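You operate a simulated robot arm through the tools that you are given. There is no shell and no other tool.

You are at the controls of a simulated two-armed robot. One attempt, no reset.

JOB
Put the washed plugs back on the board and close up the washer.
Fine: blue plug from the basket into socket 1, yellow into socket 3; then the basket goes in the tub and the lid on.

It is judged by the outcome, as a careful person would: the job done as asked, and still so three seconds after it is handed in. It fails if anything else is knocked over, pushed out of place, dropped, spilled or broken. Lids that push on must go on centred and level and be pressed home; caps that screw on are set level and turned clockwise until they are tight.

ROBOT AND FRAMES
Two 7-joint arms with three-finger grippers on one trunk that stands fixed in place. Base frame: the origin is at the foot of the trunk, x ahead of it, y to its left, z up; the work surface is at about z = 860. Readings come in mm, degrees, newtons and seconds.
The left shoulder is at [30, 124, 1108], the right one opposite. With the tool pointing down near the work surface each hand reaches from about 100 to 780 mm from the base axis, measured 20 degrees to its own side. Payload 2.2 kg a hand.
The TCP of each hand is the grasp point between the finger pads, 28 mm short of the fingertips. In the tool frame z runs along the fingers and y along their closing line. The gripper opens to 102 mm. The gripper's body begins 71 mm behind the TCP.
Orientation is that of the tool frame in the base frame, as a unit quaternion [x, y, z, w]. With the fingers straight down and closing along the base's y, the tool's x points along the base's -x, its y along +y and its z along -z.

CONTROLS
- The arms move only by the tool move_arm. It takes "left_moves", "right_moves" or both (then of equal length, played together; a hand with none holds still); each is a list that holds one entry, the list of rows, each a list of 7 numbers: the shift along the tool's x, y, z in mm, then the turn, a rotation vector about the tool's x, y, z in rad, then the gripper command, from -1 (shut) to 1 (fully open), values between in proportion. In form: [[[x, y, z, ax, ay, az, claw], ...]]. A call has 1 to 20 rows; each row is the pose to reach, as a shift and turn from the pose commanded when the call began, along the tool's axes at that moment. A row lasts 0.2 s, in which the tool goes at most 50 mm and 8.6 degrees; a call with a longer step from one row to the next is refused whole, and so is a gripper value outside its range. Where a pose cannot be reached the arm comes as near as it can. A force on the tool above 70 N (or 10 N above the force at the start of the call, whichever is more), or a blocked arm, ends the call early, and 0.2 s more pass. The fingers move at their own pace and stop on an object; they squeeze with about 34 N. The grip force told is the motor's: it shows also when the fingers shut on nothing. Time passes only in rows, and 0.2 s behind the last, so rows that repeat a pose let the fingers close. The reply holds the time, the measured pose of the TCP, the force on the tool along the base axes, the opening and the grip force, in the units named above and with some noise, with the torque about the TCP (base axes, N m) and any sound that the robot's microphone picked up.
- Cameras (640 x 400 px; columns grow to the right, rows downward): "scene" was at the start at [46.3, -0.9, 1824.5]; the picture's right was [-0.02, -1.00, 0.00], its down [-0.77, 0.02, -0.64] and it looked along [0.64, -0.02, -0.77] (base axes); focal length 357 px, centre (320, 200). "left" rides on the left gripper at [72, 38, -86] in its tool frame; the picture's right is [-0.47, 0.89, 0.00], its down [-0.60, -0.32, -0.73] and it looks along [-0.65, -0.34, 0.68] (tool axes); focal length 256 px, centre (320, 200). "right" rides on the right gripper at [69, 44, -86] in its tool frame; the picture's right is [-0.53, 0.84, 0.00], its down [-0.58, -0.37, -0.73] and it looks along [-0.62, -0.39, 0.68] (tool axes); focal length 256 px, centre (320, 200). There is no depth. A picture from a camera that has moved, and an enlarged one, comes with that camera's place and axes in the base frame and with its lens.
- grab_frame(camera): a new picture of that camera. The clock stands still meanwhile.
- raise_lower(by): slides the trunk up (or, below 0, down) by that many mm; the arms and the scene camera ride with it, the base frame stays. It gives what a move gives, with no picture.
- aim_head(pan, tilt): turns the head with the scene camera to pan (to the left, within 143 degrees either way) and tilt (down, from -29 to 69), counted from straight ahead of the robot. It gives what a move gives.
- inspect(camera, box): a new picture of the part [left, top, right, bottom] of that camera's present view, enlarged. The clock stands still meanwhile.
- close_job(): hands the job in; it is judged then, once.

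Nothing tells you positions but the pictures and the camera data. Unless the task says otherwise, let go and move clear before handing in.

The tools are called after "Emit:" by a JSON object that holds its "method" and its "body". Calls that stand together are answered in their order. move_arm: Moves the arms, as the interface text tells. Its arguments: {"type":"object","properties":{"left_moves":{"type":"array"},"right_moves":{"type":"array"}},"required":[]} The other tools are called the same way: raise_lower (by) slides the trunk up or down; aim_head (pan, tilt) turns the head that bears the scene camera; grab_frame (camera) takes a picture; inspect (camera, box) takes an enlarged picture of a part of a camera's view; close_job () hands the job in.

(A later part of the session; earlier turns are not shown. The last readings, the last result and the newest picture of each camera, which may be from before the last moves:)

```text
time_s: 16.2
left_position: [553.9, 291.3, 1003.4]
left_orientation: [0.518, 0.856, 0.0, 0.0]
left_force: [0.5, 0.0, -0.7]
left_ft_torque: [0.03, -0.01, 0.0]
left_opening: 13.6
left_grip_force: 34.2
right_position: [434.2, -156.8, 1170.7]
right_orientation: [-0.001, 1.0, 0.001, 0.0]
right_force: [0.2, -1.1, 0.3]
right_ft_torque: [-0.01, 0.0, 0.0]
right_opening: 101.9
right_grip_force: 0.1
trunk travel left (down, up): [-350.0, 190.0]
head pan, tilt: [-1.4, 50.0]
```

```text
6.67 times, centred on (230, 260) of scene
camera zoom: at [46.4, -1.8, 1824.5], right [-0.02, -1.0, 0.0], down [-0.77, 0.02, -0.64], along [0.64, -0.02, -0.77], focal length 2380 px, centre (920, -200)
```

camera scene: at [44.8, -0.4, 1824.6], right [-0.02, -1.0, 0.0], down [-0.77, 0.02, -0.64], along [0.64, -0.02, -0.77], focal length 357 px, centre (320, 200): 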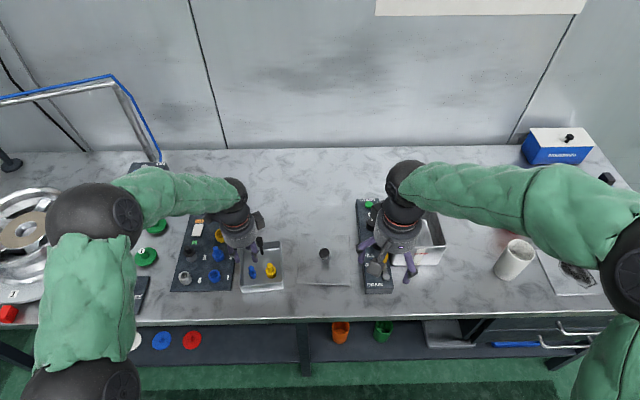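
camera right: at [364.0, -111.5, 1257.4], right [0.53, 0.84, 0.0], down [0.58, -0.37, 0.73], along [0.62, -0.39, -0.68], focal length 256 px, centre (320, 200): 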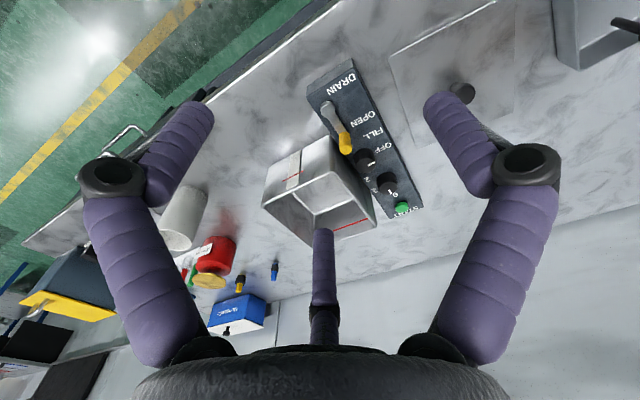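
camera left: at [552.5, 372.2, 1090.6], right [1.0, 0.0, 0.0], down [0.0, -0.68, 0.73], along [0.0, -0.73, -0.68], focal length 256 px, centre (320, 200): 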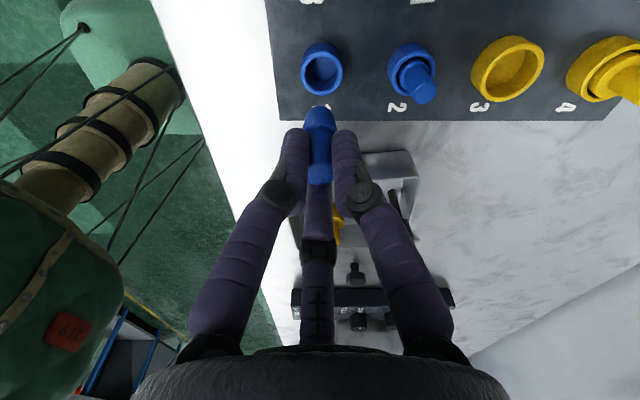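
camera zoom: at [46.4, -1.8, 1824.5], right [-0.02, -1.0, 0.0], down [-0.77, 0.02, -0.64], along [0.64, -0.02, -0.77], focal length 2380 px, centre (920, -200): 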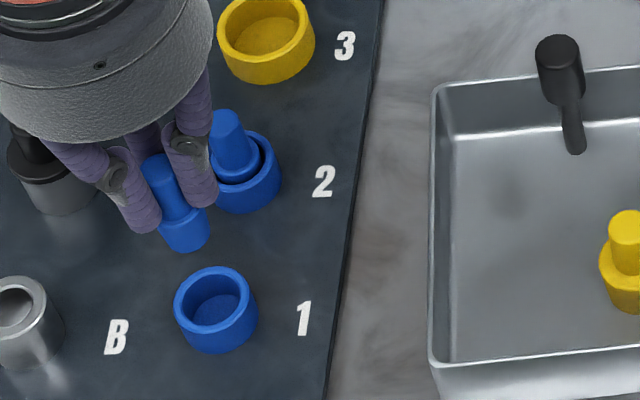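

The plug hangs straight over socket 1. I'll lower until its base is just above the rim, then compare plug and socket in both cameras.

Emit:
{"method": "move_arm", "body": {"left_moves": [[[2.6, 2.8, 15, 0, 0, 0, -1], [2.6, 2.8, 30, 0, 0, 0, -1], [2.6, 2.8, 43, 0, 0, 0, -1], [2.6, 2.8, 43, 0, 0, 0, -1]]]}}

Emit:
{"method": "inspect", "body": {"camera": "left", "box": [260, 50, 390, 190]}}

Emit:
{"method": "inspect", "body": {"camera": "scene", "box": [195, 245, 245, 295]}}

```text
time_s: 17.2
left_position: [554.0, 296.5, 960.2]
left_orientation: [0.517, 0.856, 0.001, 0.0]
left_force: [-0.5, 0.6, 0.1]
left_ft_torque: [-0.03, -0.02, -0.01]
left_opening: 13.5
left_grip_force: 34.2
right_position: [434.0, -156.5, 1170.2]
right_orientation: [-0.001, 1.0, -0.001, 0.0]
right_force: [-0.3, 1.0, 0.0]
right_ft_torque: [-0.02, 0.01, 0.01]
right_opening: 102.2
right_grip_force: 0.1
trunk travel left (down, up): [-350.0, 190.0]
head pan, tilt: [-1.4, 50.0]
```

```text
2.86 times, centred on (325, 120) of left
camera zoom: at [551.9, 378.2, 1046.6], right [1.0, 0.0, 0.0], down [0.0, -0.68, 0.73], along [0.0, -0.73, -0.68], focal length 731 px, centre (306, 429)
```

zoom: 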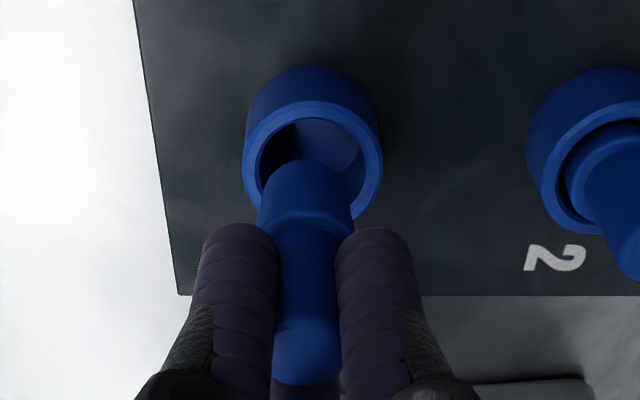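

```text
8.00 times, centred on (220, 270) of scene
camera zoom: at [45.9, -1.1, 1824.5], right [-0.02, -1.0, 0.0], down [-0.77, 0.02, -0.64], along [0.64, -0.02, -0.77], focal length 2856 px, centre (1120, -360)
```

zoom: 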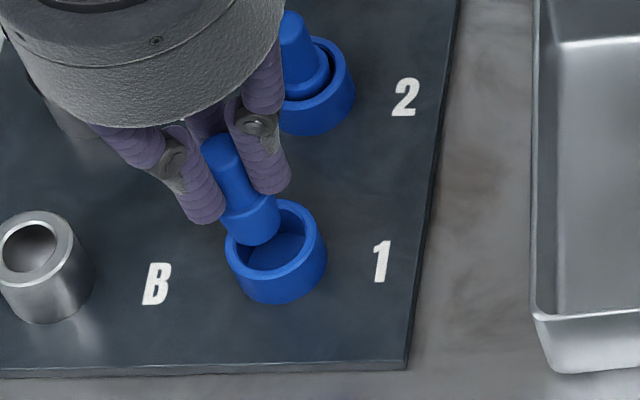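

Emit:
{"method": "inspect", "body": {"camera": "scene", "box": [204, 257, 240, 287]}}

Emit:
{"method": "inspect", "body": {"camera": "left", "box": [290, 60, 350, 130]}}

```text
13.33 times, centred on (222, 272) of scene
camera zoom: at [45.9, -1.1, 1824.5], right [-0.02, -1.0, 0.0], down [-0.77, 0.02, -0.64], along [0.64, -0.02, -0.77], focal length 4759 px, centre (1627, -760)
```

zoom: 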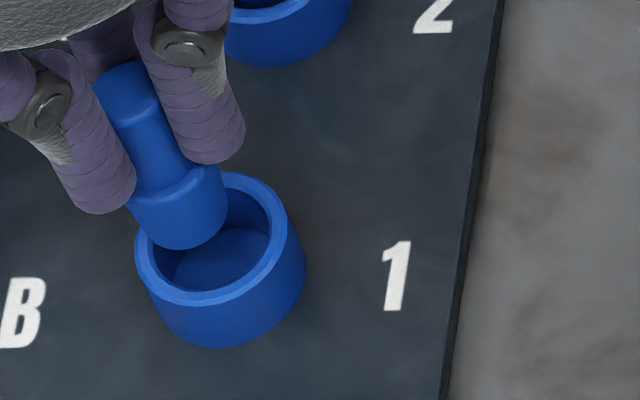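

```text
5.71 times, centred on (320, 95) of left
camera zoom: at [551.9, 378.2, 1046.6], right [1.0, 0.0, 0.0], down [0.0, -0.68, 0.73], along [0.0, -0.73, -0.68], focal length 1463 px, centre (320, 800)
```

zoom: 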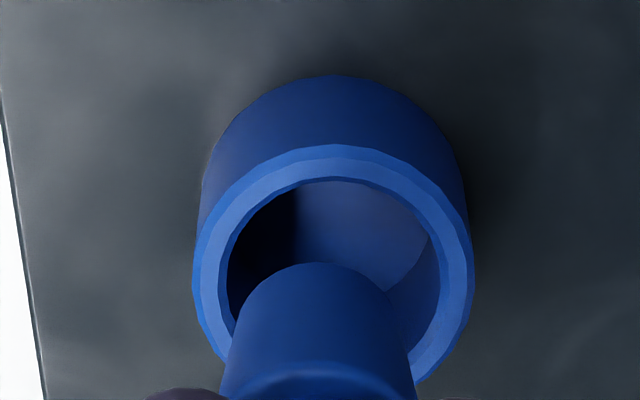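

Comparing both views, the socket rim is near z 882 and the plug needs to shift about +2 mm in x and -3 mm in y. I'll make that correction, lower slightly and check again.

Emit:
{"method": "move_arm", "body": {"left_moves": [[[-2, 0.3, 0, 0, 0, 0, -1], [-3.7, 0.6, 4, 0, 0, 0, -1], [-3.7, 0.6, 8, 0, 0, 0, -1], [-3.7, 0.6, 8, 0, 0, 0, -1]]]}}

Emit:
{"method": "inspect", "body": {"camera": "scene", "box": [204, 257, 240, 287]}}

Emit:
{"method": "inspect", "body": {"camera": "left", "box": [290, 80, 350, 150]}}

```text
time_s: 18.2
left_position: [557.3, 293.7, 953.5]
left_orientation: [0.517, 0.856, 0.0, 0.0]
left_force: [-0.5, 0.2, 0.1]
left_ft_torque: [0.01, 0.01, 0.01]
left_opening: 13.5
left_grip_force: 34.2
right_position: [433.6, -155.3, 1170.7]
right_orientation: [0.0, 1.0, 0.0, 0.0]
right_force: [0.8, 0.5, 0.0]
right_ft_torque: [0.02, 0.0, 0.01]
right_opening: 101.7
right_grip_force: 0.2
trunk travel left (down, up): [-350.0, 190.0]
head pan, tilt: [-1.4, 50.0]
```

```text
13.33 times, centred on (222, 272) of scene
camera zoom: at [46.2, -1.0, 1824.5], right [-0.02, -1.0, 0.0], down [-0.77, 0.02, -0.64], along [0.64, -0.02, -0.77], focal length 4759 px, centre (1627, -760)
```

zoom: 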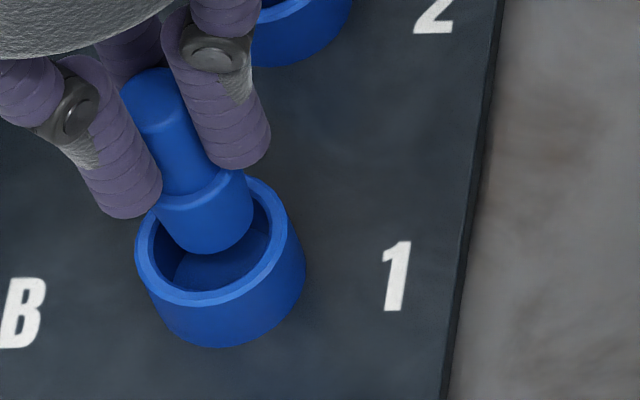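

```text
5.71 times, centred on (320, 115) of left
camera zoom: at [554.8, 374.9, 1039.4], right [1.0, 0.0, 0.0], down [0.0, -0.68, 0.73], along [0.0, -0.73, -0.68], focal length 1463 px, centre (320, 686)
```

zoom: 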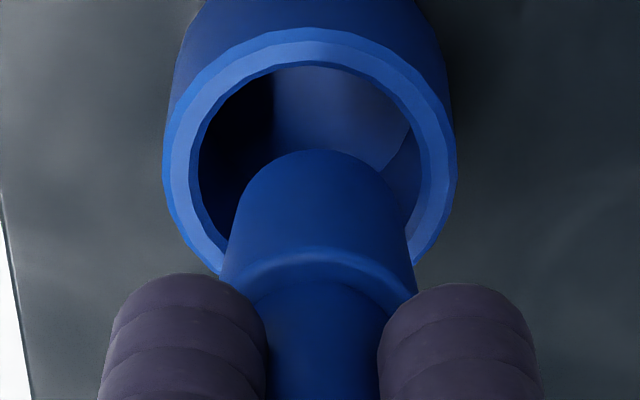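

Now plug and socket line up to within about 1 mm. I'll lower until the plug's base is just inside the ring and check the force.

Emit:
{"method": "move_arm", "body": {"left_moves": [[[1, 0.3, 4, 0, 0, 0, -1], [1, 0.3, 8, 0, 0, 0, -1], [1, 0.3, 12, 0, 0, 0, -1], [1, 0.3, 15, 0, 0, 0, -1], [1, 0.3, 15, 0, 0, 0, -1]]]}}

Emit:
{"method": "inspect", "body": {"camera": "scene", "box": [204, 257, 240, 287]}}

Emit:
{"method": "inspect", "body": {"camera": "left", "box": [290, 80, 350, 150]}}

```text
time_s: 19.4
left_position: [556.5, 293.9, 937.7]
left_orientation: [0.517, 0.856, 0.0, 0.001]
left_force: [-0.1, 0.9, -0.2]
left_ft_torque: [0.0, -0.03, 0.01]
left_opening: 13.4
left_grip_force: 33.8
right_position: [433.6, -156.1, 1169.6]
right_orientation: [0.001, 1.0, 0.0, 0.001]
right_force: [-0.8, 0.5, -0.1]
right_ft_torque: [-0.04, 0.0, -0.02]
right_opening: 102.0
right_grip_force: 0.1
trunk travel left (down, up): [-350.0, 190.0]
head pan, tilt: [-1.4, 50.0]
```

```text
13.33 times, centred on (222, 272) of scene
camera zoom: at [46.2, -0.9, 1824.5], right [-0.02, -1.0, 0.0], down [-0.77, 0.02, -0.64], along [0.64, -0.02, -0.77], focal length 4759 px, centre (1627, -760)
```

zoom: 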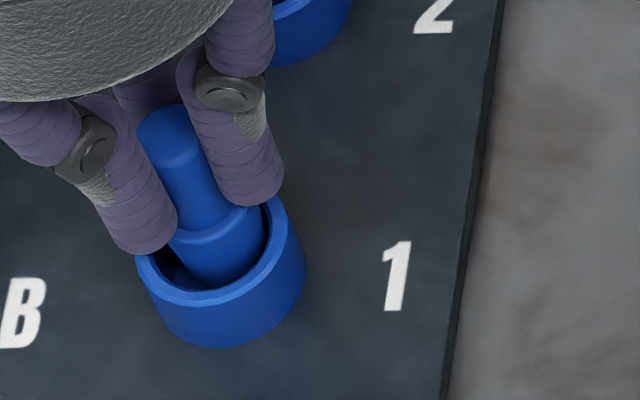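

```text
5.71 times, centred on (320, 115) of left
camera zoom: at [555.1, 375.7, 1023.0], right [1.0, 0.0, 0.0], down [0.0, -0.68, 0.73], along [0.0, -0.73, -0.68], focal length 1463 px, centre (320, 686)
```

zoom: 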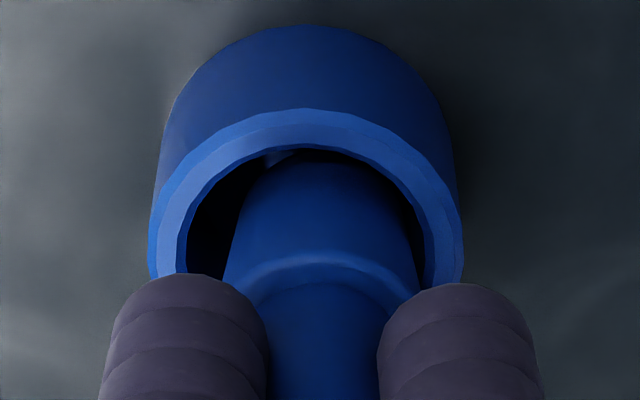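

The base is inside the ring with no contact. I'll shift 1.3 mm back in x to centre it and keep lowering gently to seat.

Emit:
{"method": "move_arm", "body": {"left_moves": [[[0.6, -1.1, 1, 0, 0, 0, -1], [0.6, -1.1, 4, 0, 0, 0, -1], [0.6, -1.1, 6, 0, 0, 0, -1], [0.6, -1.1, 8, 0, 0, 0, -1], [0.6, -1.1, 8, 0, 0, 0, -1]]]}}

Emit:
{"method": "inspect", "body": {"camera": "scene", "box": [204, 257, 240, 287]}}

Emit:
{"method": "inspect", "body": {"camera": "left", "box": [290, 80, 350, 150]}}

```text
time_s: 20.6
left_position: [555.7, 293.5, 930.1]
left_orientation: [0.517, 0.856, 0.0, 0.0]
left_force: [0.4, 0.4, 0.4]
left_ft_torque: [-0.01, -0.01, 0.0]
left_opening: 13.3
left_grip_force: 33.7
right_position: [434.1, -156.7, 1170.3]
right_orientation: [0.0, 1.0, 0.0, 0.0]
right_force: [-0.8, -0.1, 0.1]
right_ft_torque: [0.0, 0.01, 0.0]
right_opening: 102.2
right_grip_force: 0.0
trunk travel left (down, up): [-350.0, 190.0]
head pan, tilt: [-1.4, 50.0]
```

```text
13.33 times, centred on (222, 272) of scene
camera zoom: at [46.2, -0.9, 1824.5], right [-0.02, -1.0, 0.0], down [-0.77, 0.02, -0.64], along [0.64, -0.02, -0.77], focal length 4759 px, centre (1627, -760)
```

zoom: 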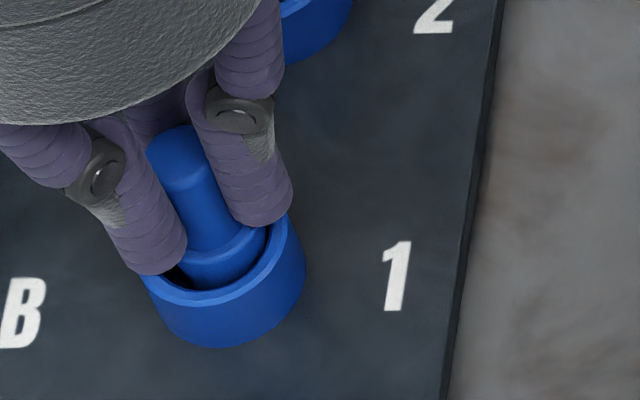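

```text
5.71 times, centred on (320, 115) of left
camera zoom: at [554.1, 375.1, 1015.8], right [1.0, 0.0, 0.0], down [0.0, -0.68, 0.73], along [0.0, -0.73, -0.68], focal length 1463 px, centre (320, 686)
```

zoom: 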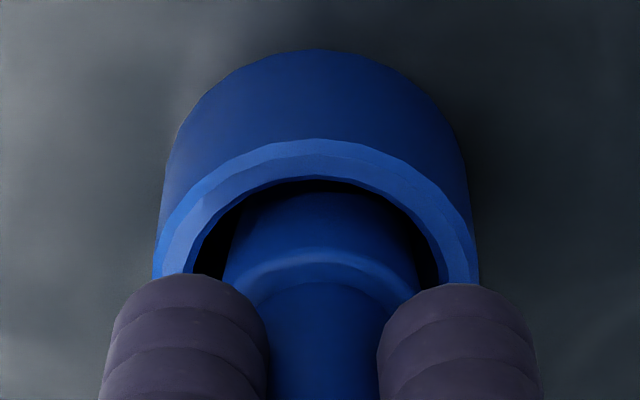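

Emit:
{"method": "move_arm", "body": {"left_moves": [[[0, 0, 1.5, 0, 0, 0, -1], [0, 0, 3, 0, 0, 0, -1], [0, 0, 4.5, 0, 0, 0, -1], [0, 0, 4.5, 0, 0, 0, -1]]]}}

Emit:
{"method": "inspect", "body": {"camera": "left", "box": [290, 80, 350, 150]}}

```text
time_s: 21.6
left_position: [555.2, 293.1, 926.7]
left_orientation: [0.516, 0.856, 0.001, 0.001]
left_force: [-0.6, -2.1, 9.2]
left_ft_torque: [-0.06, 0.01, -0.02]
left_opening: 13.2
left_grip_force: 34.1
right_position: [434.1, -156.3, 1169.7]
right_orientation: [0.0, 1.0, 0.001, 0.001]
right_force: [0.9, 0.3, 1.0]
right_ft_torque: [0.02, 0.02, 0.0]
right_opening: 101.8
right_grip_force: 0.1
trunk travel left (down, up): [-350.0, 190.0]
head pan, tilt: [-1.4, 50.0]
```

```text
5.71 times, centred on (320, 115) of left
camera zoom: at [553.8, 374.9, 1012.4], right [1.0, 0.0, 0.0], down [0.0, -0.68, 0.73], along [0.0, -0.73, -0.68], focal length 1463 px, centre (320, 686)
```

zoom: 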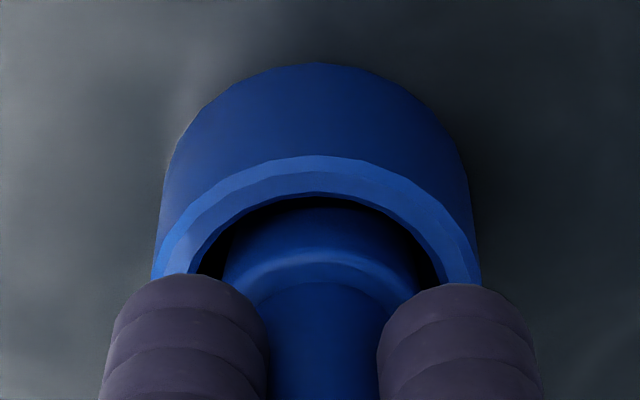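

Contact at about 9 N: the plug has met the socket floor. I'll press slightly more, relax, then open and check.

Emit:
{"method": "move_arm", "body": {"left_moves": [[[0, 0, 2, 0, 0, 0, -1], [0, 0, 3, 0, 0, 0, -1], [0, 0, 3, 0, 0, 0, -1]]]}}

Emit:
{"method": "move_arm", "body": {"left_moves": [[[0, 0, -3, 0, 0, 0, -1], [0, 0, -5, 0, 0, 0, -1], [0, 0, -5, 0, 0, 0, -0.7], [0, 0, -5, 0, 0, 0, -0.4], [0, 0, -5, 0, 0, 0, -0.4]]]}}

Emit:
{"method": "inspect", "body": {"camera": "left", "box": [260, 60, 390, 190]}}

Emit:
{"method": "inspect", "body": {"camera": "scene", "box": [204, 250, 240, 280]}}

```text
time_s: 22.4
left_position: [556.0, 294.1, 926.0]
left_orientation: [0.517, 0.856, 0.003, 0.002]
left_force: [-5.3, -3.2, 33.8]
left_ft_torque: [-0.15, 0.28, 0.0]
left_opening: 13.3
left_grip_force: 34.3
right_position: [431.2, -156.7, 1172.2]
right_orientation: [0.0, 1.0, 0.001, 0.001]
right_force: [0.2, 0.2, 0.0]
right_ft_torque: [0.0, 0.01, 0.02]
right_opening: 102.0
right_grip_force: 0.0
trunk travel left (down, up): [-350.0, 190.0]
head pan, tilt: [-1.4, 50.0]
```

```text
time_s: 23.6
left_position: [556.3, 294.2, 925.9]
left_orientation: [0.517, 0.856, 0.0, -0.001]
left_force: [-0.1, -0.5, 0.4]
left_ft_torque: [-0.03, 0.01, -0.01]
left_opening: 30.9
left_grip_force: 0.1
right_position: [433.2, -156.0, 1171.7]
right_orientation: [0.001, 1.0, 0.0, -0.001]
right_force: [0.7, -0.5, -0.1]
right_ft_torque: [0.0, -0.01, 0.02]
right_opening: 102.2
right_grip_force: 0.0
trunk travel left (down, up): [-350.0, 190.0]
head pan, tilt: [-1.4, 50.0]
```

```text
3.08 times, centred on (325, 125) of left
camera zoom: at [554.7, 375.8, 1013.1], right [1.0, 0.0, 0.0], down [0.0, -0.68, 0.73], along [0.0, -0.73, -0.68], focal length 788 px, centre (305, 431)
```

zoom: 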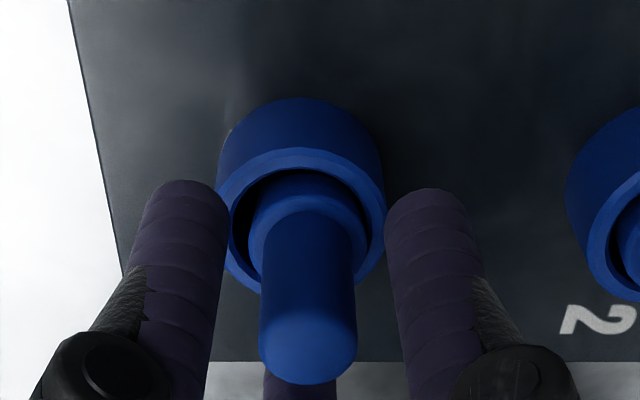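

```text
13.33 times, centred on (222, 265) of scene
camera zoom: at [46.2, -0.9, 1824.5], right [-0.02, -1.0, 0.0], down [-0.77, 0.02, -0.64], along [0.64, -0.02, -0.77], focal length 4759 px, centre (1627, -667)
```

zoom: 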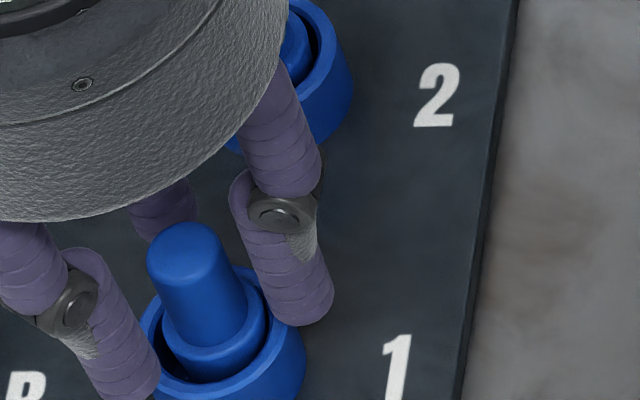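

The blue plug stands upright in socket 1. I'll lift clear, turn the hand back so two fingers straddle the right wall side, and move above the yellow plug near (572, 112).

Emit:
{"method": "move_arm", "body": {"left_moves": [[[0, 0, -15, 0, 0, 0, -0.4], [0, 0, -40, 0, 0, 0, -0.4], [0, 0, -70, 0, 0, 0, -0.35], [0, 0, -90, 0, 0, 0, -0.3], [-21.1, -9, -90, 0, 0, -0.1357, -0.3], [-42.2, -17.9, -90, 0, 0, -0.2714, -0.3], [-63.4, -26.9, -90, 0, 0, -0.4071, -0.3], [-84.5, -35.8, -90, 0, 0, -0.5428, -0.3], [-105.6, -44.8, -90, 0, 0, -0.6785, -0.3], [-126.8, -53.7, -90, 0, 0, -0.8142, -0.3], [-147.9, -62.7, -90, 0, 0, -0.9499, -0.3], [-169, -71.6, -90, 0, 0, -1.0856, -0.3], [-169, -71.6, -60, 0, 0, -1.0856, -0.3], [-169, -71.6, -35, 0, 0, -1.0856, -0.3], [-169, -71.6, -35, 0, 0, -1.0856, -0.3]]]}}

Emit:
{"method": "grab_frame", "body": {"camera": "left"}}

Emit:
{"method": "inspect", "body": {"camera": "scene", "box": [165, 195, 305, 295]}}

```text
time_s: 26.8
left_position: [570.9, 112.9, 961.0]
left_orientation: [-0.001, 1.0, 0.0, 0.0]
left_force: [-0.9, 0.1, 0.0]
left_ft_torque: [0.0, -0.02, 0.02]
left_opening: 35.8
left_grip_force: 0.1
right_position: [434.1, -155.6, 1170.3]
right_orientation: [0.0, 1.0, 0.0, -0.001]
right_force: [0.2, 0.4, 0.7]
right_ft_torque: [-0.01, 0.0, 0.01]
right_opening: 102.2
right_grip_force: 0.1
trunk travel left (down, up): [-350.0, 190.0]
head pan, tilt: [-1.4, 50.0]
```

```text
taken
camera left: at [497.4, 151.2, 1046.5], right [0.47, 0.89, 0.0], down [0.6, -0.32, 0.73], along [0.65, -0.34, -0.68], focal length 256 px, centre (320, 200)
```

left: 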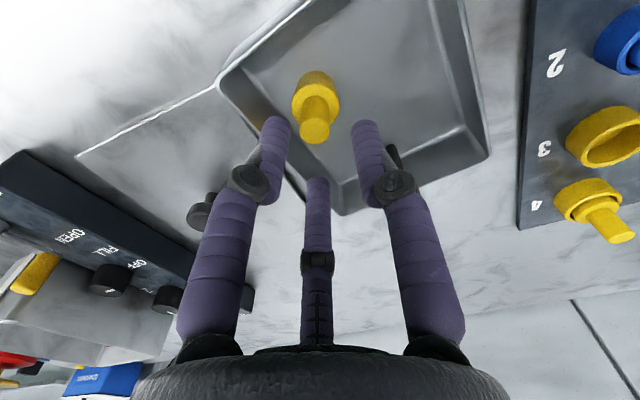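

```text
4.00 times, centred on (235, 245) of scene
camera zoom: at [45.9, -0.7, 1824.5], right [-0.02, -1.0, 0.0], down [-0.77, 0.02, -0.64], along [0.64, -0.02, -0.77], focal length 1428 px, centre (660, 20)
```

zoom: 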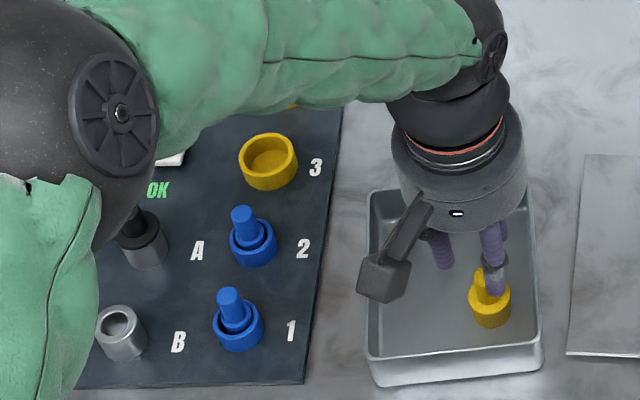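

Blue in socket 1 looks just like the one in socket 2. Now I'll check the alignment over the yellow plug.

Emit:
{"method": "inspect", "body": {"camera": "left", "box": [240, 60, 400, 200]}}

```text
2.86 times, centred on (320, 130) of left
camera zoom: at [497.4, 151.2, 1046.5], right [0.47, 0.89, 0.0], down [0.6, -0.32, 0.73], along [0.65, -0.34, -0.68], focal length 731 px, centre (320, 400)
```

zoom: 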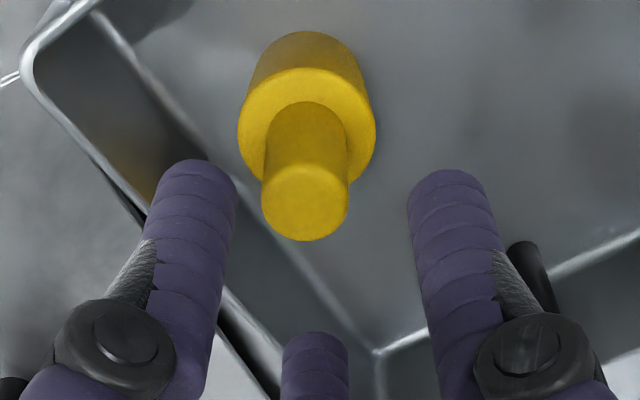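

Emit:
{"method": "move_arm", "body": {"left_moves": [[[1, -2.5, 8, 0, 0, 0, -0.3], [1, -2.5, 16, 0, 0, 0, -0.3], [1, -2.5, 26, 0, 0, 0, -0.3], [1, -2.5, 38, 0, 0, 0, -0.3], [1, -2.5, 38, 0, 0, 0, -0.3]]]}}

Emit:
{"method": "inspect", "body": {"camera": "left", "box": [240, 80, 400, 220]}}

```text
time_s: 28.0
left_position: [571.7, 109.1, 922.1]
left_orientation: [0.0, 1.0, 0.0, 0.0]
left_force: [-0.1, -0.6, 0.5]
left_ft_torque: [0.03, -0.02, 0.01]
left_opening: 35.7
left_grip_force: 0.0
right_position: [433.8, -156.1, 1170.5]
right_orientation: [0.0, 1.0, -0.001, 0.0]
right_force: [0.3, 0.3, -0.6]
right_ft_torque: [0.03, -0.01, -0.01]
right_opening: 102.0
right_grip_force: 0.0
trunk travel left (down, up): [-350.0, 190.0]
head pan, tilt: [-1.4, 50.0]
```

```text
2.86 times, centred on (320, 150) of left
camera zoom: at [497.4, 146.0, 1008.8], right [0.47, 0.89, 0.0], down [0.6, -0.32, 0.73], along [0.65, -0.34, -0.68], focal length 731 px, centre (320, 343)
```

zoom: 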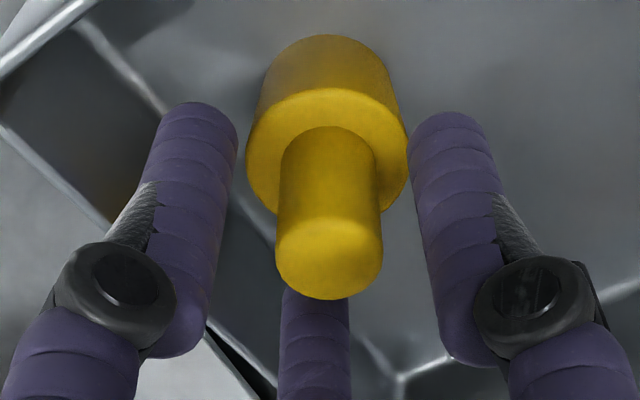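

Emit:
{"method": "move_arm", "body": {"left_moves": [[[0.1, 1.8, 0, 0, 0, 0, -0.3], [0.1, 1.8, 0, 0, 0, 0, -0.5], [0.1, 1.8, 0, 0, 0, 0, -1], [0.1, 1.8, 0, 0, 0, 0, -1], [0.1, 1.8, 0, 0, 0, 0, -1]]]}}

Emit:
{"method": "inspect", "body": {"camera": "left", "box": [240, 80, 400, 220]}}

```text
time_s: 29.2
left_position: [570.3, 109.5, 923.3]
left_orientation: [0.0, 1.0, 0.0, 0.0]
left_force: [-0.1, 0.0, 0.4]
left_ft_torque: [-0.02, -0.03, 0.01]
left_opening: 16.0
left_grip_force: 33.5
right_position: [434.6, -156.1, 1170.2]
right_orientation: [0.0, 1.0, 0.0, 0.0]
right_force: [-0.1, 0.3, -1.0]
right_ft_torque: [0.0, 0.0, -0.01]
right_opening: 102.2
right_grip_force: 0.0
trunk travel left (down, up): [-350.0, 190.0]
head pan, tilt: [-1.4, 50.0]
```

```text
2.86 times, centred on (320, 150) of left
camera zoom: at [496.7, 147.6, 1009.1], right [0.47, 0.88, 0.0], down [0.6, -0.32, 0.73], along [0.65, -0.34, -0.68], focal length 731 px, centre (320, 343)
```

zoom: 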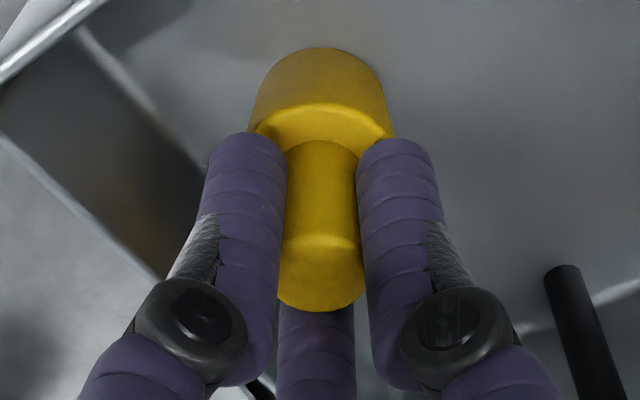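

The yellow plug is gripped. I'll lift it well above the handle height and carry it around to socket 3 near (698, 294).

Emit:
{"method": "move_arm", "body": {"left_moves": [[[0, 0, -15, 0, 0, 0, -1], [0, 0, -40, 0, 0, 0, -1], [0, 0, -75, 0, 0, 0, -1], [0, 0, -100, 0, 0, 0, -1], [0, 46, -100, 0, 0, 0, -1], [0, 92, -100, 0, 0, 0, -1], [-25, 130, -100, 0, 0, 0, -1], [-60, 160, -100, 0, 0, 0, -1], [-95, 182.7, -100, 0, 0, 0, -1], [-126.9, 182.7, -100, 0, 0, 0, -1], [-126.9, 182.7, -70, 0, 0, 0, -1], [-126.9, 182.7, -45, 0, 0, 0, -1], [-126.9, 182.7, -45, 0, 0, 0, -1]]]}}

Emit:
{"method": "grab_frame", "body": {"camera": "left"}}

Emit:
{"method": "inspect", "body": {"camera": "left", "box": [280, 60, 380, 180]}}

Emit:
{"method": "inspect", "body": {"camera": "scene", "box": [200, 215, 245, 255]}}

```text
time_s: 32.0
left_position: [696.0, 294.9, 969.9]
left_orientation: [0.001, 1.0, 0.0, 0.0]
left_force: [0.0, -0.5, -0.5]
left_ft_torque: [0.01, 0.02, -0.02]
left_opening: 15.7
left_grip_force: 34.3
right_position: [434.1, -155.4, 1169.9]
right_orientation: [0.0, 1.0, 0.0, 0.0]
right_force: [1.3, -0.1, 0.0]
right_ft_torque: [0.0, 0.0, -0.02]
right_opening: 102.3
right_grip_force: 0.1
trunk travel left (down, up): [-350.0, 190.0]
head pan, tilt: [-1.4, 50.0]
```

```text
taken
camera left: at [622.7, 331.7, 1055.1], right [0.47, 0.88, 0.0], down [0.6, -0.32, 0.73], along [0.65, -0.34, -0.68], focal length 256 px, centre (320, 200)
```

left: 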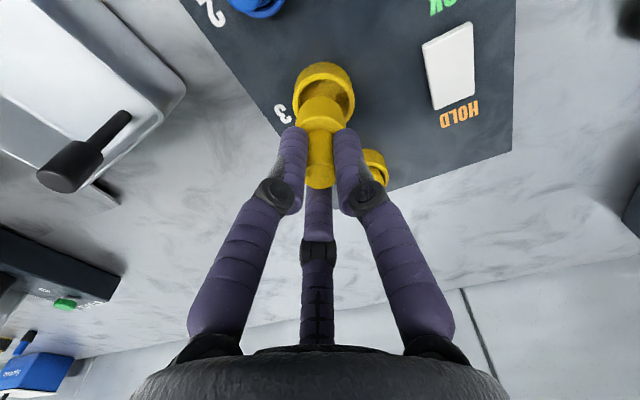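

```text
3.33 times, centred on (330, 120) of left
camera zoom: at [622.7, 331.7, 1055.1], right [0.47, 0.88, 0.0], down [0.6, -0.32, 0.73], along [0.65, -0.34, -0.68], focal length 853 px, centre (287, 467)
```

zoom: 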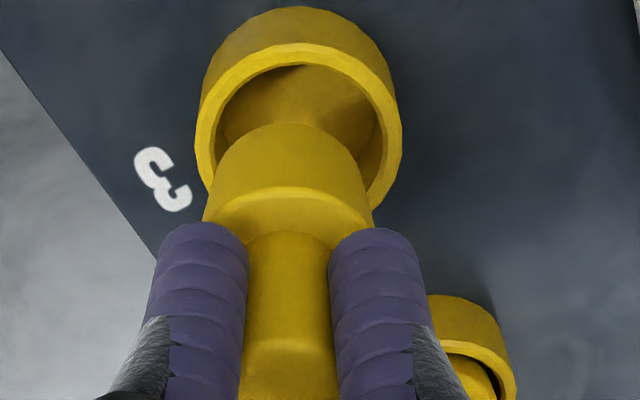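

```text
10.00 times, centred on (222, 235) of scene
camera zoom: at [45.6, -1.1, 1824.6], right [-0.02, -1.0, 0.0], down [-0.77, 0.02, -0.64], along [0.64, -0.02, -0.77], focal length 3570 px, centre (1295, -150)
```

zoom: 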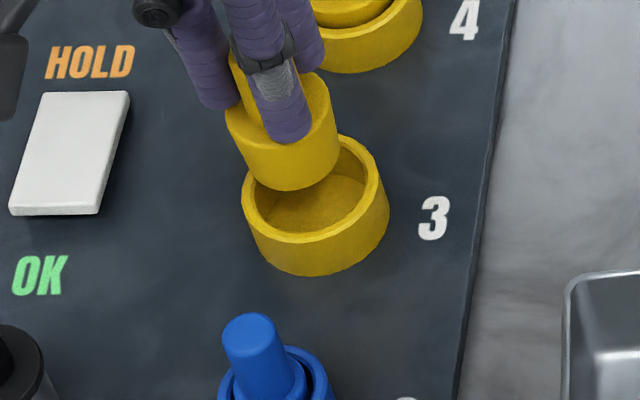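

Both views agree the socket is about 5.5 mm further out in x. I'll correct, lower to just above the rim, and recheck.

Emit:
{"method": "move_arm", "body": {"left_moves": [[[-3, -0.4, 0, 0, 0, 0, -1], [-5.5, -0.7, 5, 0, 0, 0, -1], [-5.5, -0.7, 11, 0, 0, 0, -1], [-5.5, -0.7, 17, 0, 0, 0, -1], [-5.5, -0.7, 17, 0, 0, 0, -1]]]}}

Emit:
{"method": "inspect", "body": {"camera": "left", "box": [280, 70, 370, 160]}}

Emit:
{"method": "inspect", "body": {"camera": "scene", "box": [200, 215, 245, 255]}}

```text
time_s: 33.2
left_position: [700.7, 292.3, 951.2]
left_orientation: [0.001, 1.0, 0.0, 0.001]
left_force: [0.0, 0.0, -0.1]
left_ft_torque: [-0.02, 0.01, -0.01]
left_opening: 15.7
left_grip_force: 33.7
right_position: [433.5, -156.3, 1169.1]
right_orientation: [0.0, 1.0, 0.0, 0.0]
right_force: [0.5, 0.3, 0.1]
right_ft_torque: [-0.01, 0.02, 0.0]
right_opening: 102.0
right_grip_force: 0.2
trunk travel left (down, up): [-350.0, 190.0]
head pan, tilt: [-1.4, 50.0]
```

```text
4.44 times, centred on (325, 115) of left
camera zoom: at [628.5, 330.7, 1037.5], right [0.47, 0.88, 0.0], down [0.6, -0.32, 0.73], along [0.65, -0.34, -0.68], focal length 1138 px, centre (298, 578)
```

zoom: 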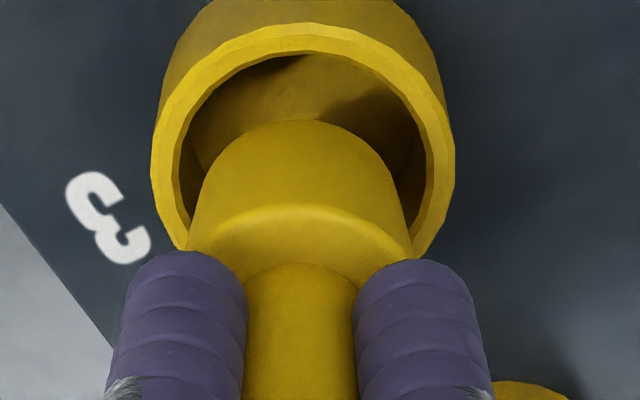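

```text
10.00 times, centred on (222, 235) of scene
camera zoom: at [46.2, -1.0, 1824.5], right [-0.02, -1.0, 0.0], down [-0.77, 0.02, -0.64], along [0.64, -0.02, -0.77], focal length 3570 px, centre (1295, -150)
```

zoom: 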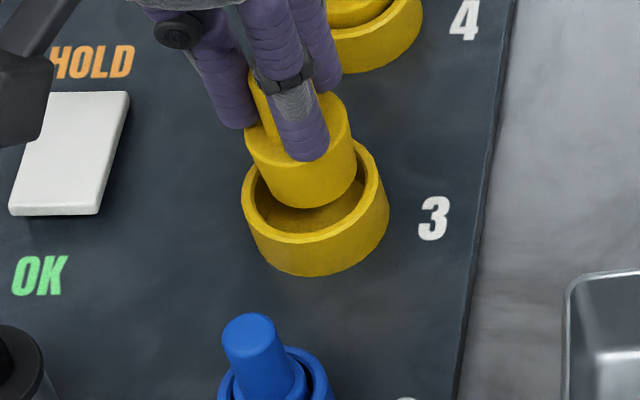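

Emit:
{"method": "move_arm", "body": {"left_moves": [[[0.8, 1, 3, 0, 0, 0, -1], [0.8, 1, 7, 0, 0, 0, -1], [0.8, 1, 11, 0, 0, 0, -1], [0.8, 1, 14, 0, 0, 0, -1], [0.8, 1, 14, 0, 0, 0, -1]]]}}

Emit:
{"method": "inspect", "body": {"camera": "left", "box": [280, 70, 370, 160]}}

Emit:
{"method": "inspect", "body": {"camera": "scene", "box": [200, 215, 245, 255]}}

```text
time_s: 34.4
left_position: [700.2, 293.4, 937.5]
left_orientation: [0.0, 1.0, 0.0, 0.0]
left_force: [-0.7, 0.5, 0.1]
left_ft_torque: [0.03, 0.01, 0.03]
left_opening: 15.8
left_grip_force: 34.5
right_position: [434.3, -156.0, 1170.9]
right_orientation: [0.0, 1.0, 0.0, 0.0]
right_force: [-0.4, 0.0, 0.4]
right_ft_torque: [-0.01, 0.0, 0.01]
right_opening: 102.2
right_grip_force: 0.1
trunk travel left (down, up): [-350.0, 190.0]
head pan, tilt: [-1.4, 50.0]
```

```text
4.44 times, centred on (325, 115) of left
camera zoom: at [627.2, 331.7, 1023.6], right [0.47, 0.88, 0.0], down [0.6, -0.32, 0.73], along [0.65, -0.34, -0.68], focal length 1138 px, centre (298, 578)
```

zoom: 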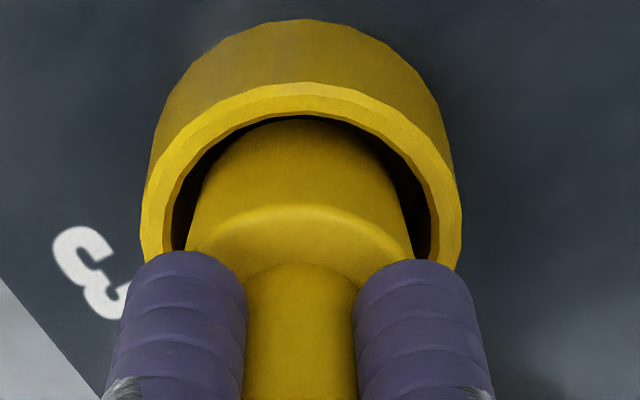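

```text
10.00 times, centred on (222, 235) of scene
camera zoom: at [46.3, -0.9, 1824.5], right [-0.02, -1.0, 0.0], down [-0.77, 0.02, -0.64], along [0.64, -0.02, -0.77], focal length 3570 px, centre (1295, -150)
```

zoom: 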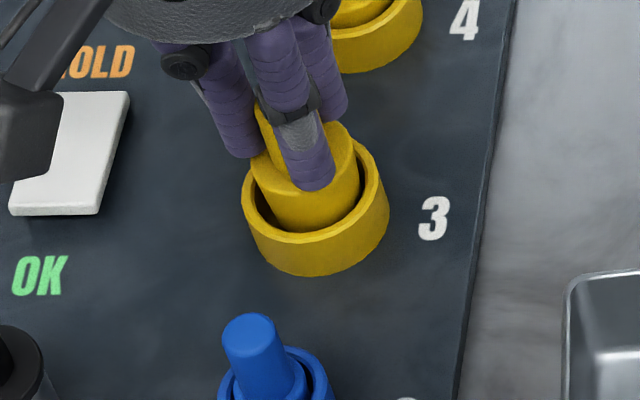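

Emit:
{"method": "move_arm", "body": {"left_moves": [[[0, 0.2, 3, 0, 0, 0, -1], [0, 0.2, 6, 0, 0, 0, -1], [0, 0.2, 8, 0, 0, 0, -1], [0, 0.2, 9.5, 0, 0, 0, -1], [0, 0.2, 9.5, 0, 0, 0, -1]]]}}

Emit:
{"method": "inspect", "body": {"camera": "left", "box": [280, 70, 370, 160]}}

```text
time_s: 35.6
left_position: [701.6, 293.5, 929.0]
left_orientation: [0.0, 1.0, 0.0, 0.001]
left_force: [0.1, -0.1, -0.1]
left_ft_torque: [0.01, -0.05, 0.01]
left_opening: 16.0
left_grip_force: 34.2
right_position: [433.9, -156.2, 1170.3]
right_orientation: [0.0, 1.0, -0.001, 0.0]
right_force: [0.4, -0.1, 0.6]
right_ft_torque: [0.02, -0.02, 0.02]
right_opening: 102.1
right_grip_force: 0.0
trunk travel left (down, up): [-350.0, 190.0]
head pan, tilt: [-1.4, 50.0]
```

```text
4.44 times, centred on (325, 115) of left
camera zoom: at [627.3, 331.4, 1014.2], right [0.47, 0.89, 0.0], down [0.6, -0.32, 0.73], along [0.65, -0.34, -0.68], focal length 1138 px, centre (298, 578)
```

zoom: 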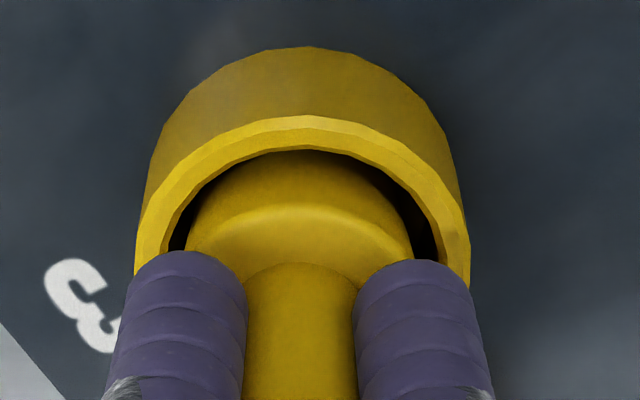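

Emit:
{"method": "move_arm", "body": {"left_moves": [[[0, 0.2, 1.5, 0, 0, 0, -1], [0, 0.2, 3, 0, 0, 0, -1], [0, 0.2, 4.5, 0, 0, 0, -1], [0, 0.2, 4.5, 0, 0, 0, -1]]]}}

```text
time_s: 36.6
left_position: [702.1, 293.9, 925.6]
left_orientation: [-0.001, 1.0, 0.001, 0.002]
left_force: [-4.0, 0.9, 16.5]
left_ft_torque: [0.01, 0.27, -0.04]
left_opening: 16.0
left_grip_force: 33.7
right_position: [431.8, -156.1, 1171.3]
right_orientation: [0.0, 1.0, 0.001, 0.002]
right_force: [0.9, 1.1, 0.3]
right_ft_torque: [0.04, 0.02, 0.02]
right_opening: 102.1
right_grip_force: 0.0
trunk travel left (down, up): [-350.0, 190.0]
head pan, tilt: [-1.4, 50.0]
```

Seated contact at about 16 N. A little more press, then relax, open and lift.

Emit:
{"method": "move_arm", "body": {"left_moves": [[[0, 0, 1.5, 0, 0, 0, -1], [0, 0, 1.5, 0, 0, 0, -1], [0, 0, -2, 0, 0, 0, -1], [0, 0, -2.5, 0, 0, 0, -0.7], [0, 0, -2.5, 0, 0, 0, -0.3], [0, 0, -2.5, 0, 0, 0, -0.3]]]}}

Emit:
{"method": "inspect", "body": {"camera": "left", "box": [260, 60, 390, 190]}}

```text
time_s: 38.0
left_position: [701.6, 292.4, 923.9]
left_orientation: [0.001, 1.0, -0.001, -0.002]
left_force: [0.3, 0.0, -0.1]
left_ft_torque: [0.01, -0.02, -0.01]
left_opening: 35.6
left_grip_force: 0.0
right_position: [433.5, -156.4, 1170.6]
right_orientation: [0.0, 1.0, 0.0, 0.001]
right_force: [-0.3, -1.0, -0.4]
right_ft_torque: [-0.03, 0.03, 0.01]
right_opening: 102.1
right_grip_force: 0.1
trunk travel left (down, up): [-350.0, 190.0]
head pan, tilt: [-1.4, 50.0]
```

```text
3.08 times, centred on (325, 125) of left
camera zoom: at [627.1, 331.4, 1010.2], right [0.47, 0.88, 0.0], down [0.6, -0.32, 0.73], along [0.65, -0.34, -0.68], focal length 788 px, centre (305, 431)
```

zoom: 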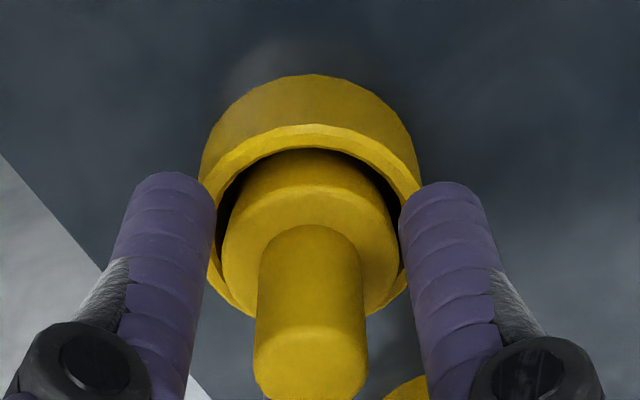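

Yellow sits upright in socket 3. I'll raise the left hand straight up and park it to the left, out of the way.

Emit:
{"method": "move_arm", "body": {"left_moves": [[[0, 0, -15, 0, 0, 0, -0.3], [0, 0, -45, 0, 0, 0, -0.3], [0, 0, -90, 0, 0, 0, 0], [0, 0, -135, 0, 0, 0, 0], [0, 0, -180, 0, 0, 0, 0], [35, 25, -200, 0, 0, 0, 0], [70, 50, -220, 0, 0, 0, 0], [105, 75, -240, 0, 0, 0, 0], [140, 100, -260, 0, 0, 0, 0], [175, 110, -270, 0, 0, 0, 0], [175, 110, -270, 0, 0, 0, 0]]]}}

Emit:
{"method": "grab_frame", "body": {"camera": "scene"}}

Emit:
{"method": "inspect", "body": {"camera": "scene", "box": [165, 195, 305, 300]}}

```text
time_s: 40.4
left_position: [527.7, 405.3, 1189.6]
left_orientation: [0.0, 1.0, 0.0, 0.0]
left_force: [0.0, 0.9, -0.1]
left_ft_torque: [-0.02, 0.02, 0.0]
left_opening: 51.0
left_grip_force: 0.1
right_position: [435.0, -155.5, 1170.6]
right_orientation: [0.0, 1.0, 0.0, -0.001]
right_force: [0.5, 0.2, -0.4]
right_ft_torque: [0.0, 0.0, 0.01]
right_opening: 101.9
right_grip_force: 0.1
trunk travel left (down, up): [-350.0, 190.0]
head pan, tilt: [-1.4, 50.0]
```

```text
taken
camera scene: at [47.6, -0.8, 1824.4], right [-0.02, -1.0, 0.0], down [-0.77, 0.02, -0.64], along [0.64, -0.02, -0.77], focal length 357 px, centre (320, 200)
```

scene: 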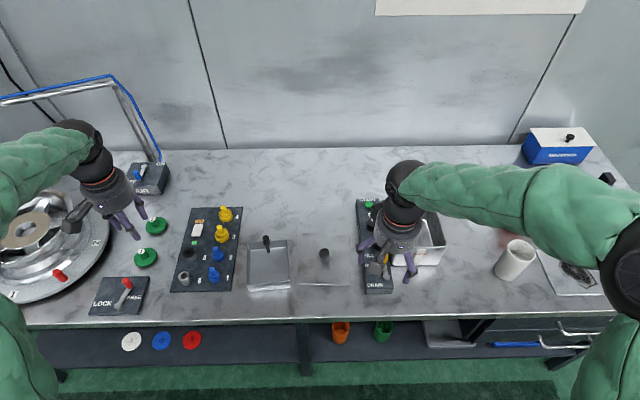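

```text
3.81 times, centred on (235, 248) of scene
camera zoom: at [47.6, -0.8, 1824.4], right [-0.02, -1.0, 0.0], down [-0.77, 0.02, -0.64], along [0.64, -0.02, -0.77], focal length 1360 px, centre (644, 19)
```

zoom: 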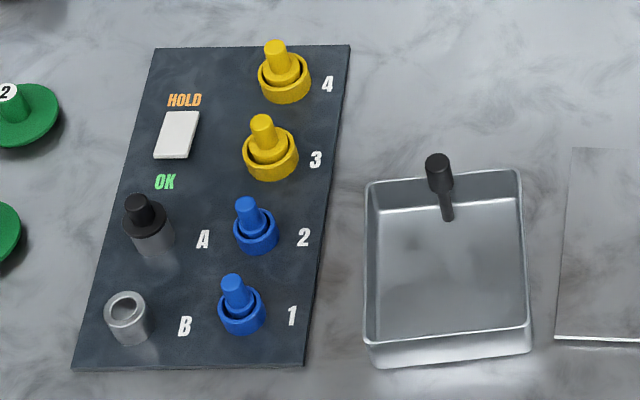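

Board is done: blue in 1, yellow in 3. Next is the basket; I'll bring the right hand above its handle near (640, 144), which also opens the scene view of the tub.

Emit:
{"method": "move_arm", "body": {"right_moves": [[[-22.9, 33.3, 13.3, 0, 0, 0, 0.5], [-45.8, 66.7, 26.7, 0, 0, 0, 0.2], [-68.7, 100, 40, 0, 0, 0, 0], [-91.6, 133.3, 53.3, 0, 0, 0, 0], [-114.4, 166.7, 66.7, 0, 0, 0, 0], [-137.3, 200, 80, 0, 0, 0, 0], [-160.2, 233.3, 93.3, 0, 0, 0, 0], [-183.1, 266.7, 106.7, 0, 0, 0, 0], [-206, 300, 120, 0, 0, 0, 0], [-206, 300, 120, 0, 0, 0, 0]]]}}

Emit:
{"method": "grab_frame", "body": {"camera": "right"}}

Emit:
{"method": "grab_frame", "body": {"camera": "scene"}}

Emit:
{"method": "inspect", "body": {"camera": "scene", "box": [345, 185, 460, 305]}}

```text
time_s: 42.6
left_position: [525.2, 404.3, 1191.5]
left_orientation: [0.001, 1.0, 0.0, 0.0]
left_force: [-0.5, 0.0, 0.5]
left_ft_torque: [0.06, -0.04, -0.02]
left_opening: 50.9
left_grip_force: 0.1
right_position: [642.5, 141.5, 1051.8]
right_orientation: [0.001, 1.0, 0.001, 0.0]
right_force: [-1.1, -0.3, 0.3]
right_ft_torque: [0.01, -0.03, 0.0]
right_opening: 50.9
right_grip_force: 0.0
trunk travel left (down, up): [-350.0, 190.0]
head pan, tilt: [-1.4, 50.0]
```

```text
taken
camera right: at [572.0, 186.3, 1138.6], right [0.54, 0.84, 0.0], down [0.58, -0.37, 0.73], along [0.62, -0.39, -0.68], focal length 256 px, centre (320, 200)
```

right: 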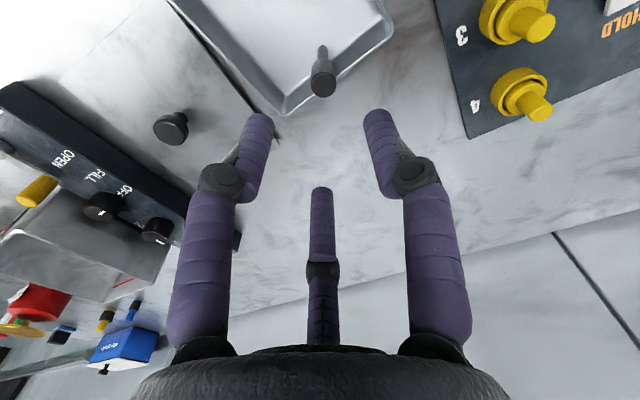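

```text
taken
camera scene: at [45.0, -2.1, 1824.6], right [-0.02, -1.0, 0.0], down [-0.77, 0.02, -0.64], along [0.64, -0.02, -0.77], focal length 357 px, centre (320, 200)
```

scene: 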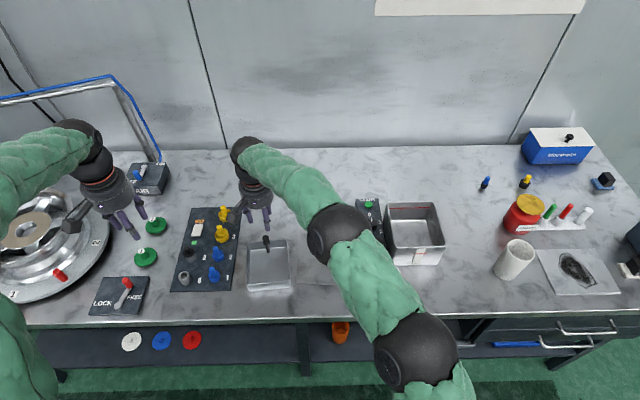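

```text
3.33 times, centred on (402, 245) of scene
camera zoom: at [45.0, -2.1, 1824.6], right [-0.02, -1.0, 0.0], down [-0.77, 0.02, -0.64], along [0.64, -0.02, -0.77], focal length 1190 px, centre (45, 50)
```

zoom: 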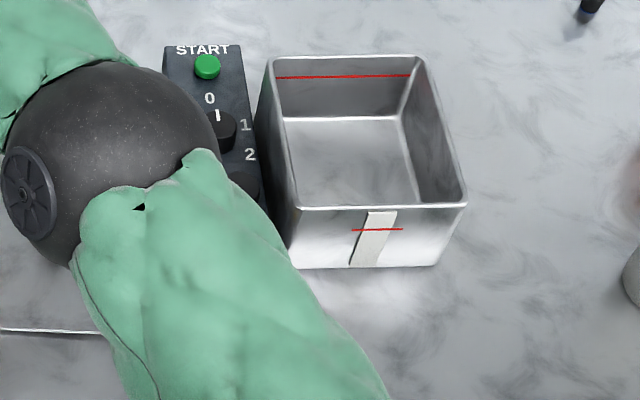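

The tub is now clear to see: rim about 163 × 144 mm, square to the base axes, centred near (669, -303). Next I'll refine the handle's place from the right wrist camera.

Emit:
{"method": "inspect", "body": {"camera": "right", "box": [240, 20, 400, 140]}}

Emit:
{"method": "inspect", "body": {"camera": "scene", "box": [235, 205, 305, 295]}}

```text
3.33 times, centred on (320, 80) of right
camera zoom: at [572.0, 186.3, 1138.6], right [0.54, 0.84, 0.0], down [0.58, -0.37, 0.73], along [0.62, -0.39, -0.68], focal length 853 px, centre (320, 600)
```

zoom: 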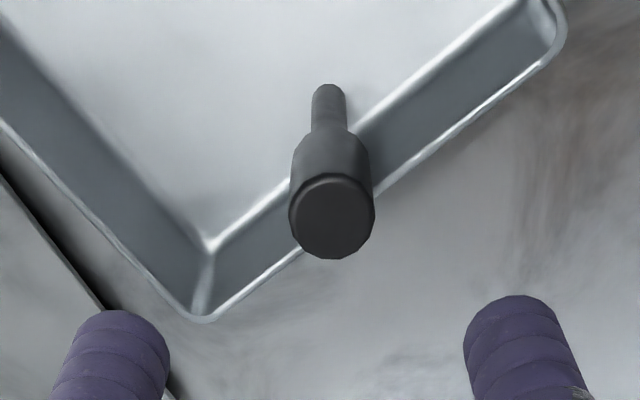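

```text
4.44 times, centred on (270, 250) of scene
camera zoom: at [45.0, -2.1, 1824.6], right [-0.02, -1.0, 0.0], down [-0.77, 0.02, -0.64], along [0.64, -0.02, -0.77], focal length 1586 px, centre (542, -22)
```

zoom: 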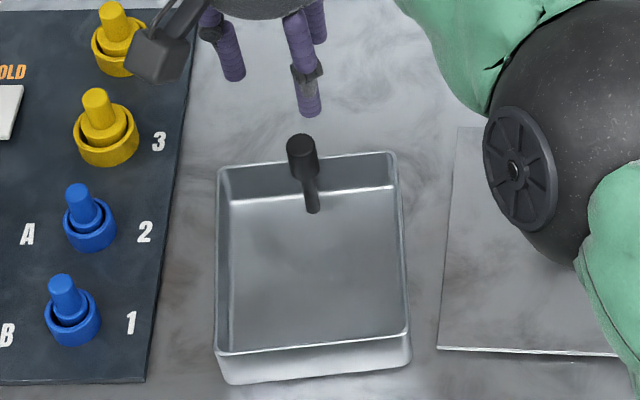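

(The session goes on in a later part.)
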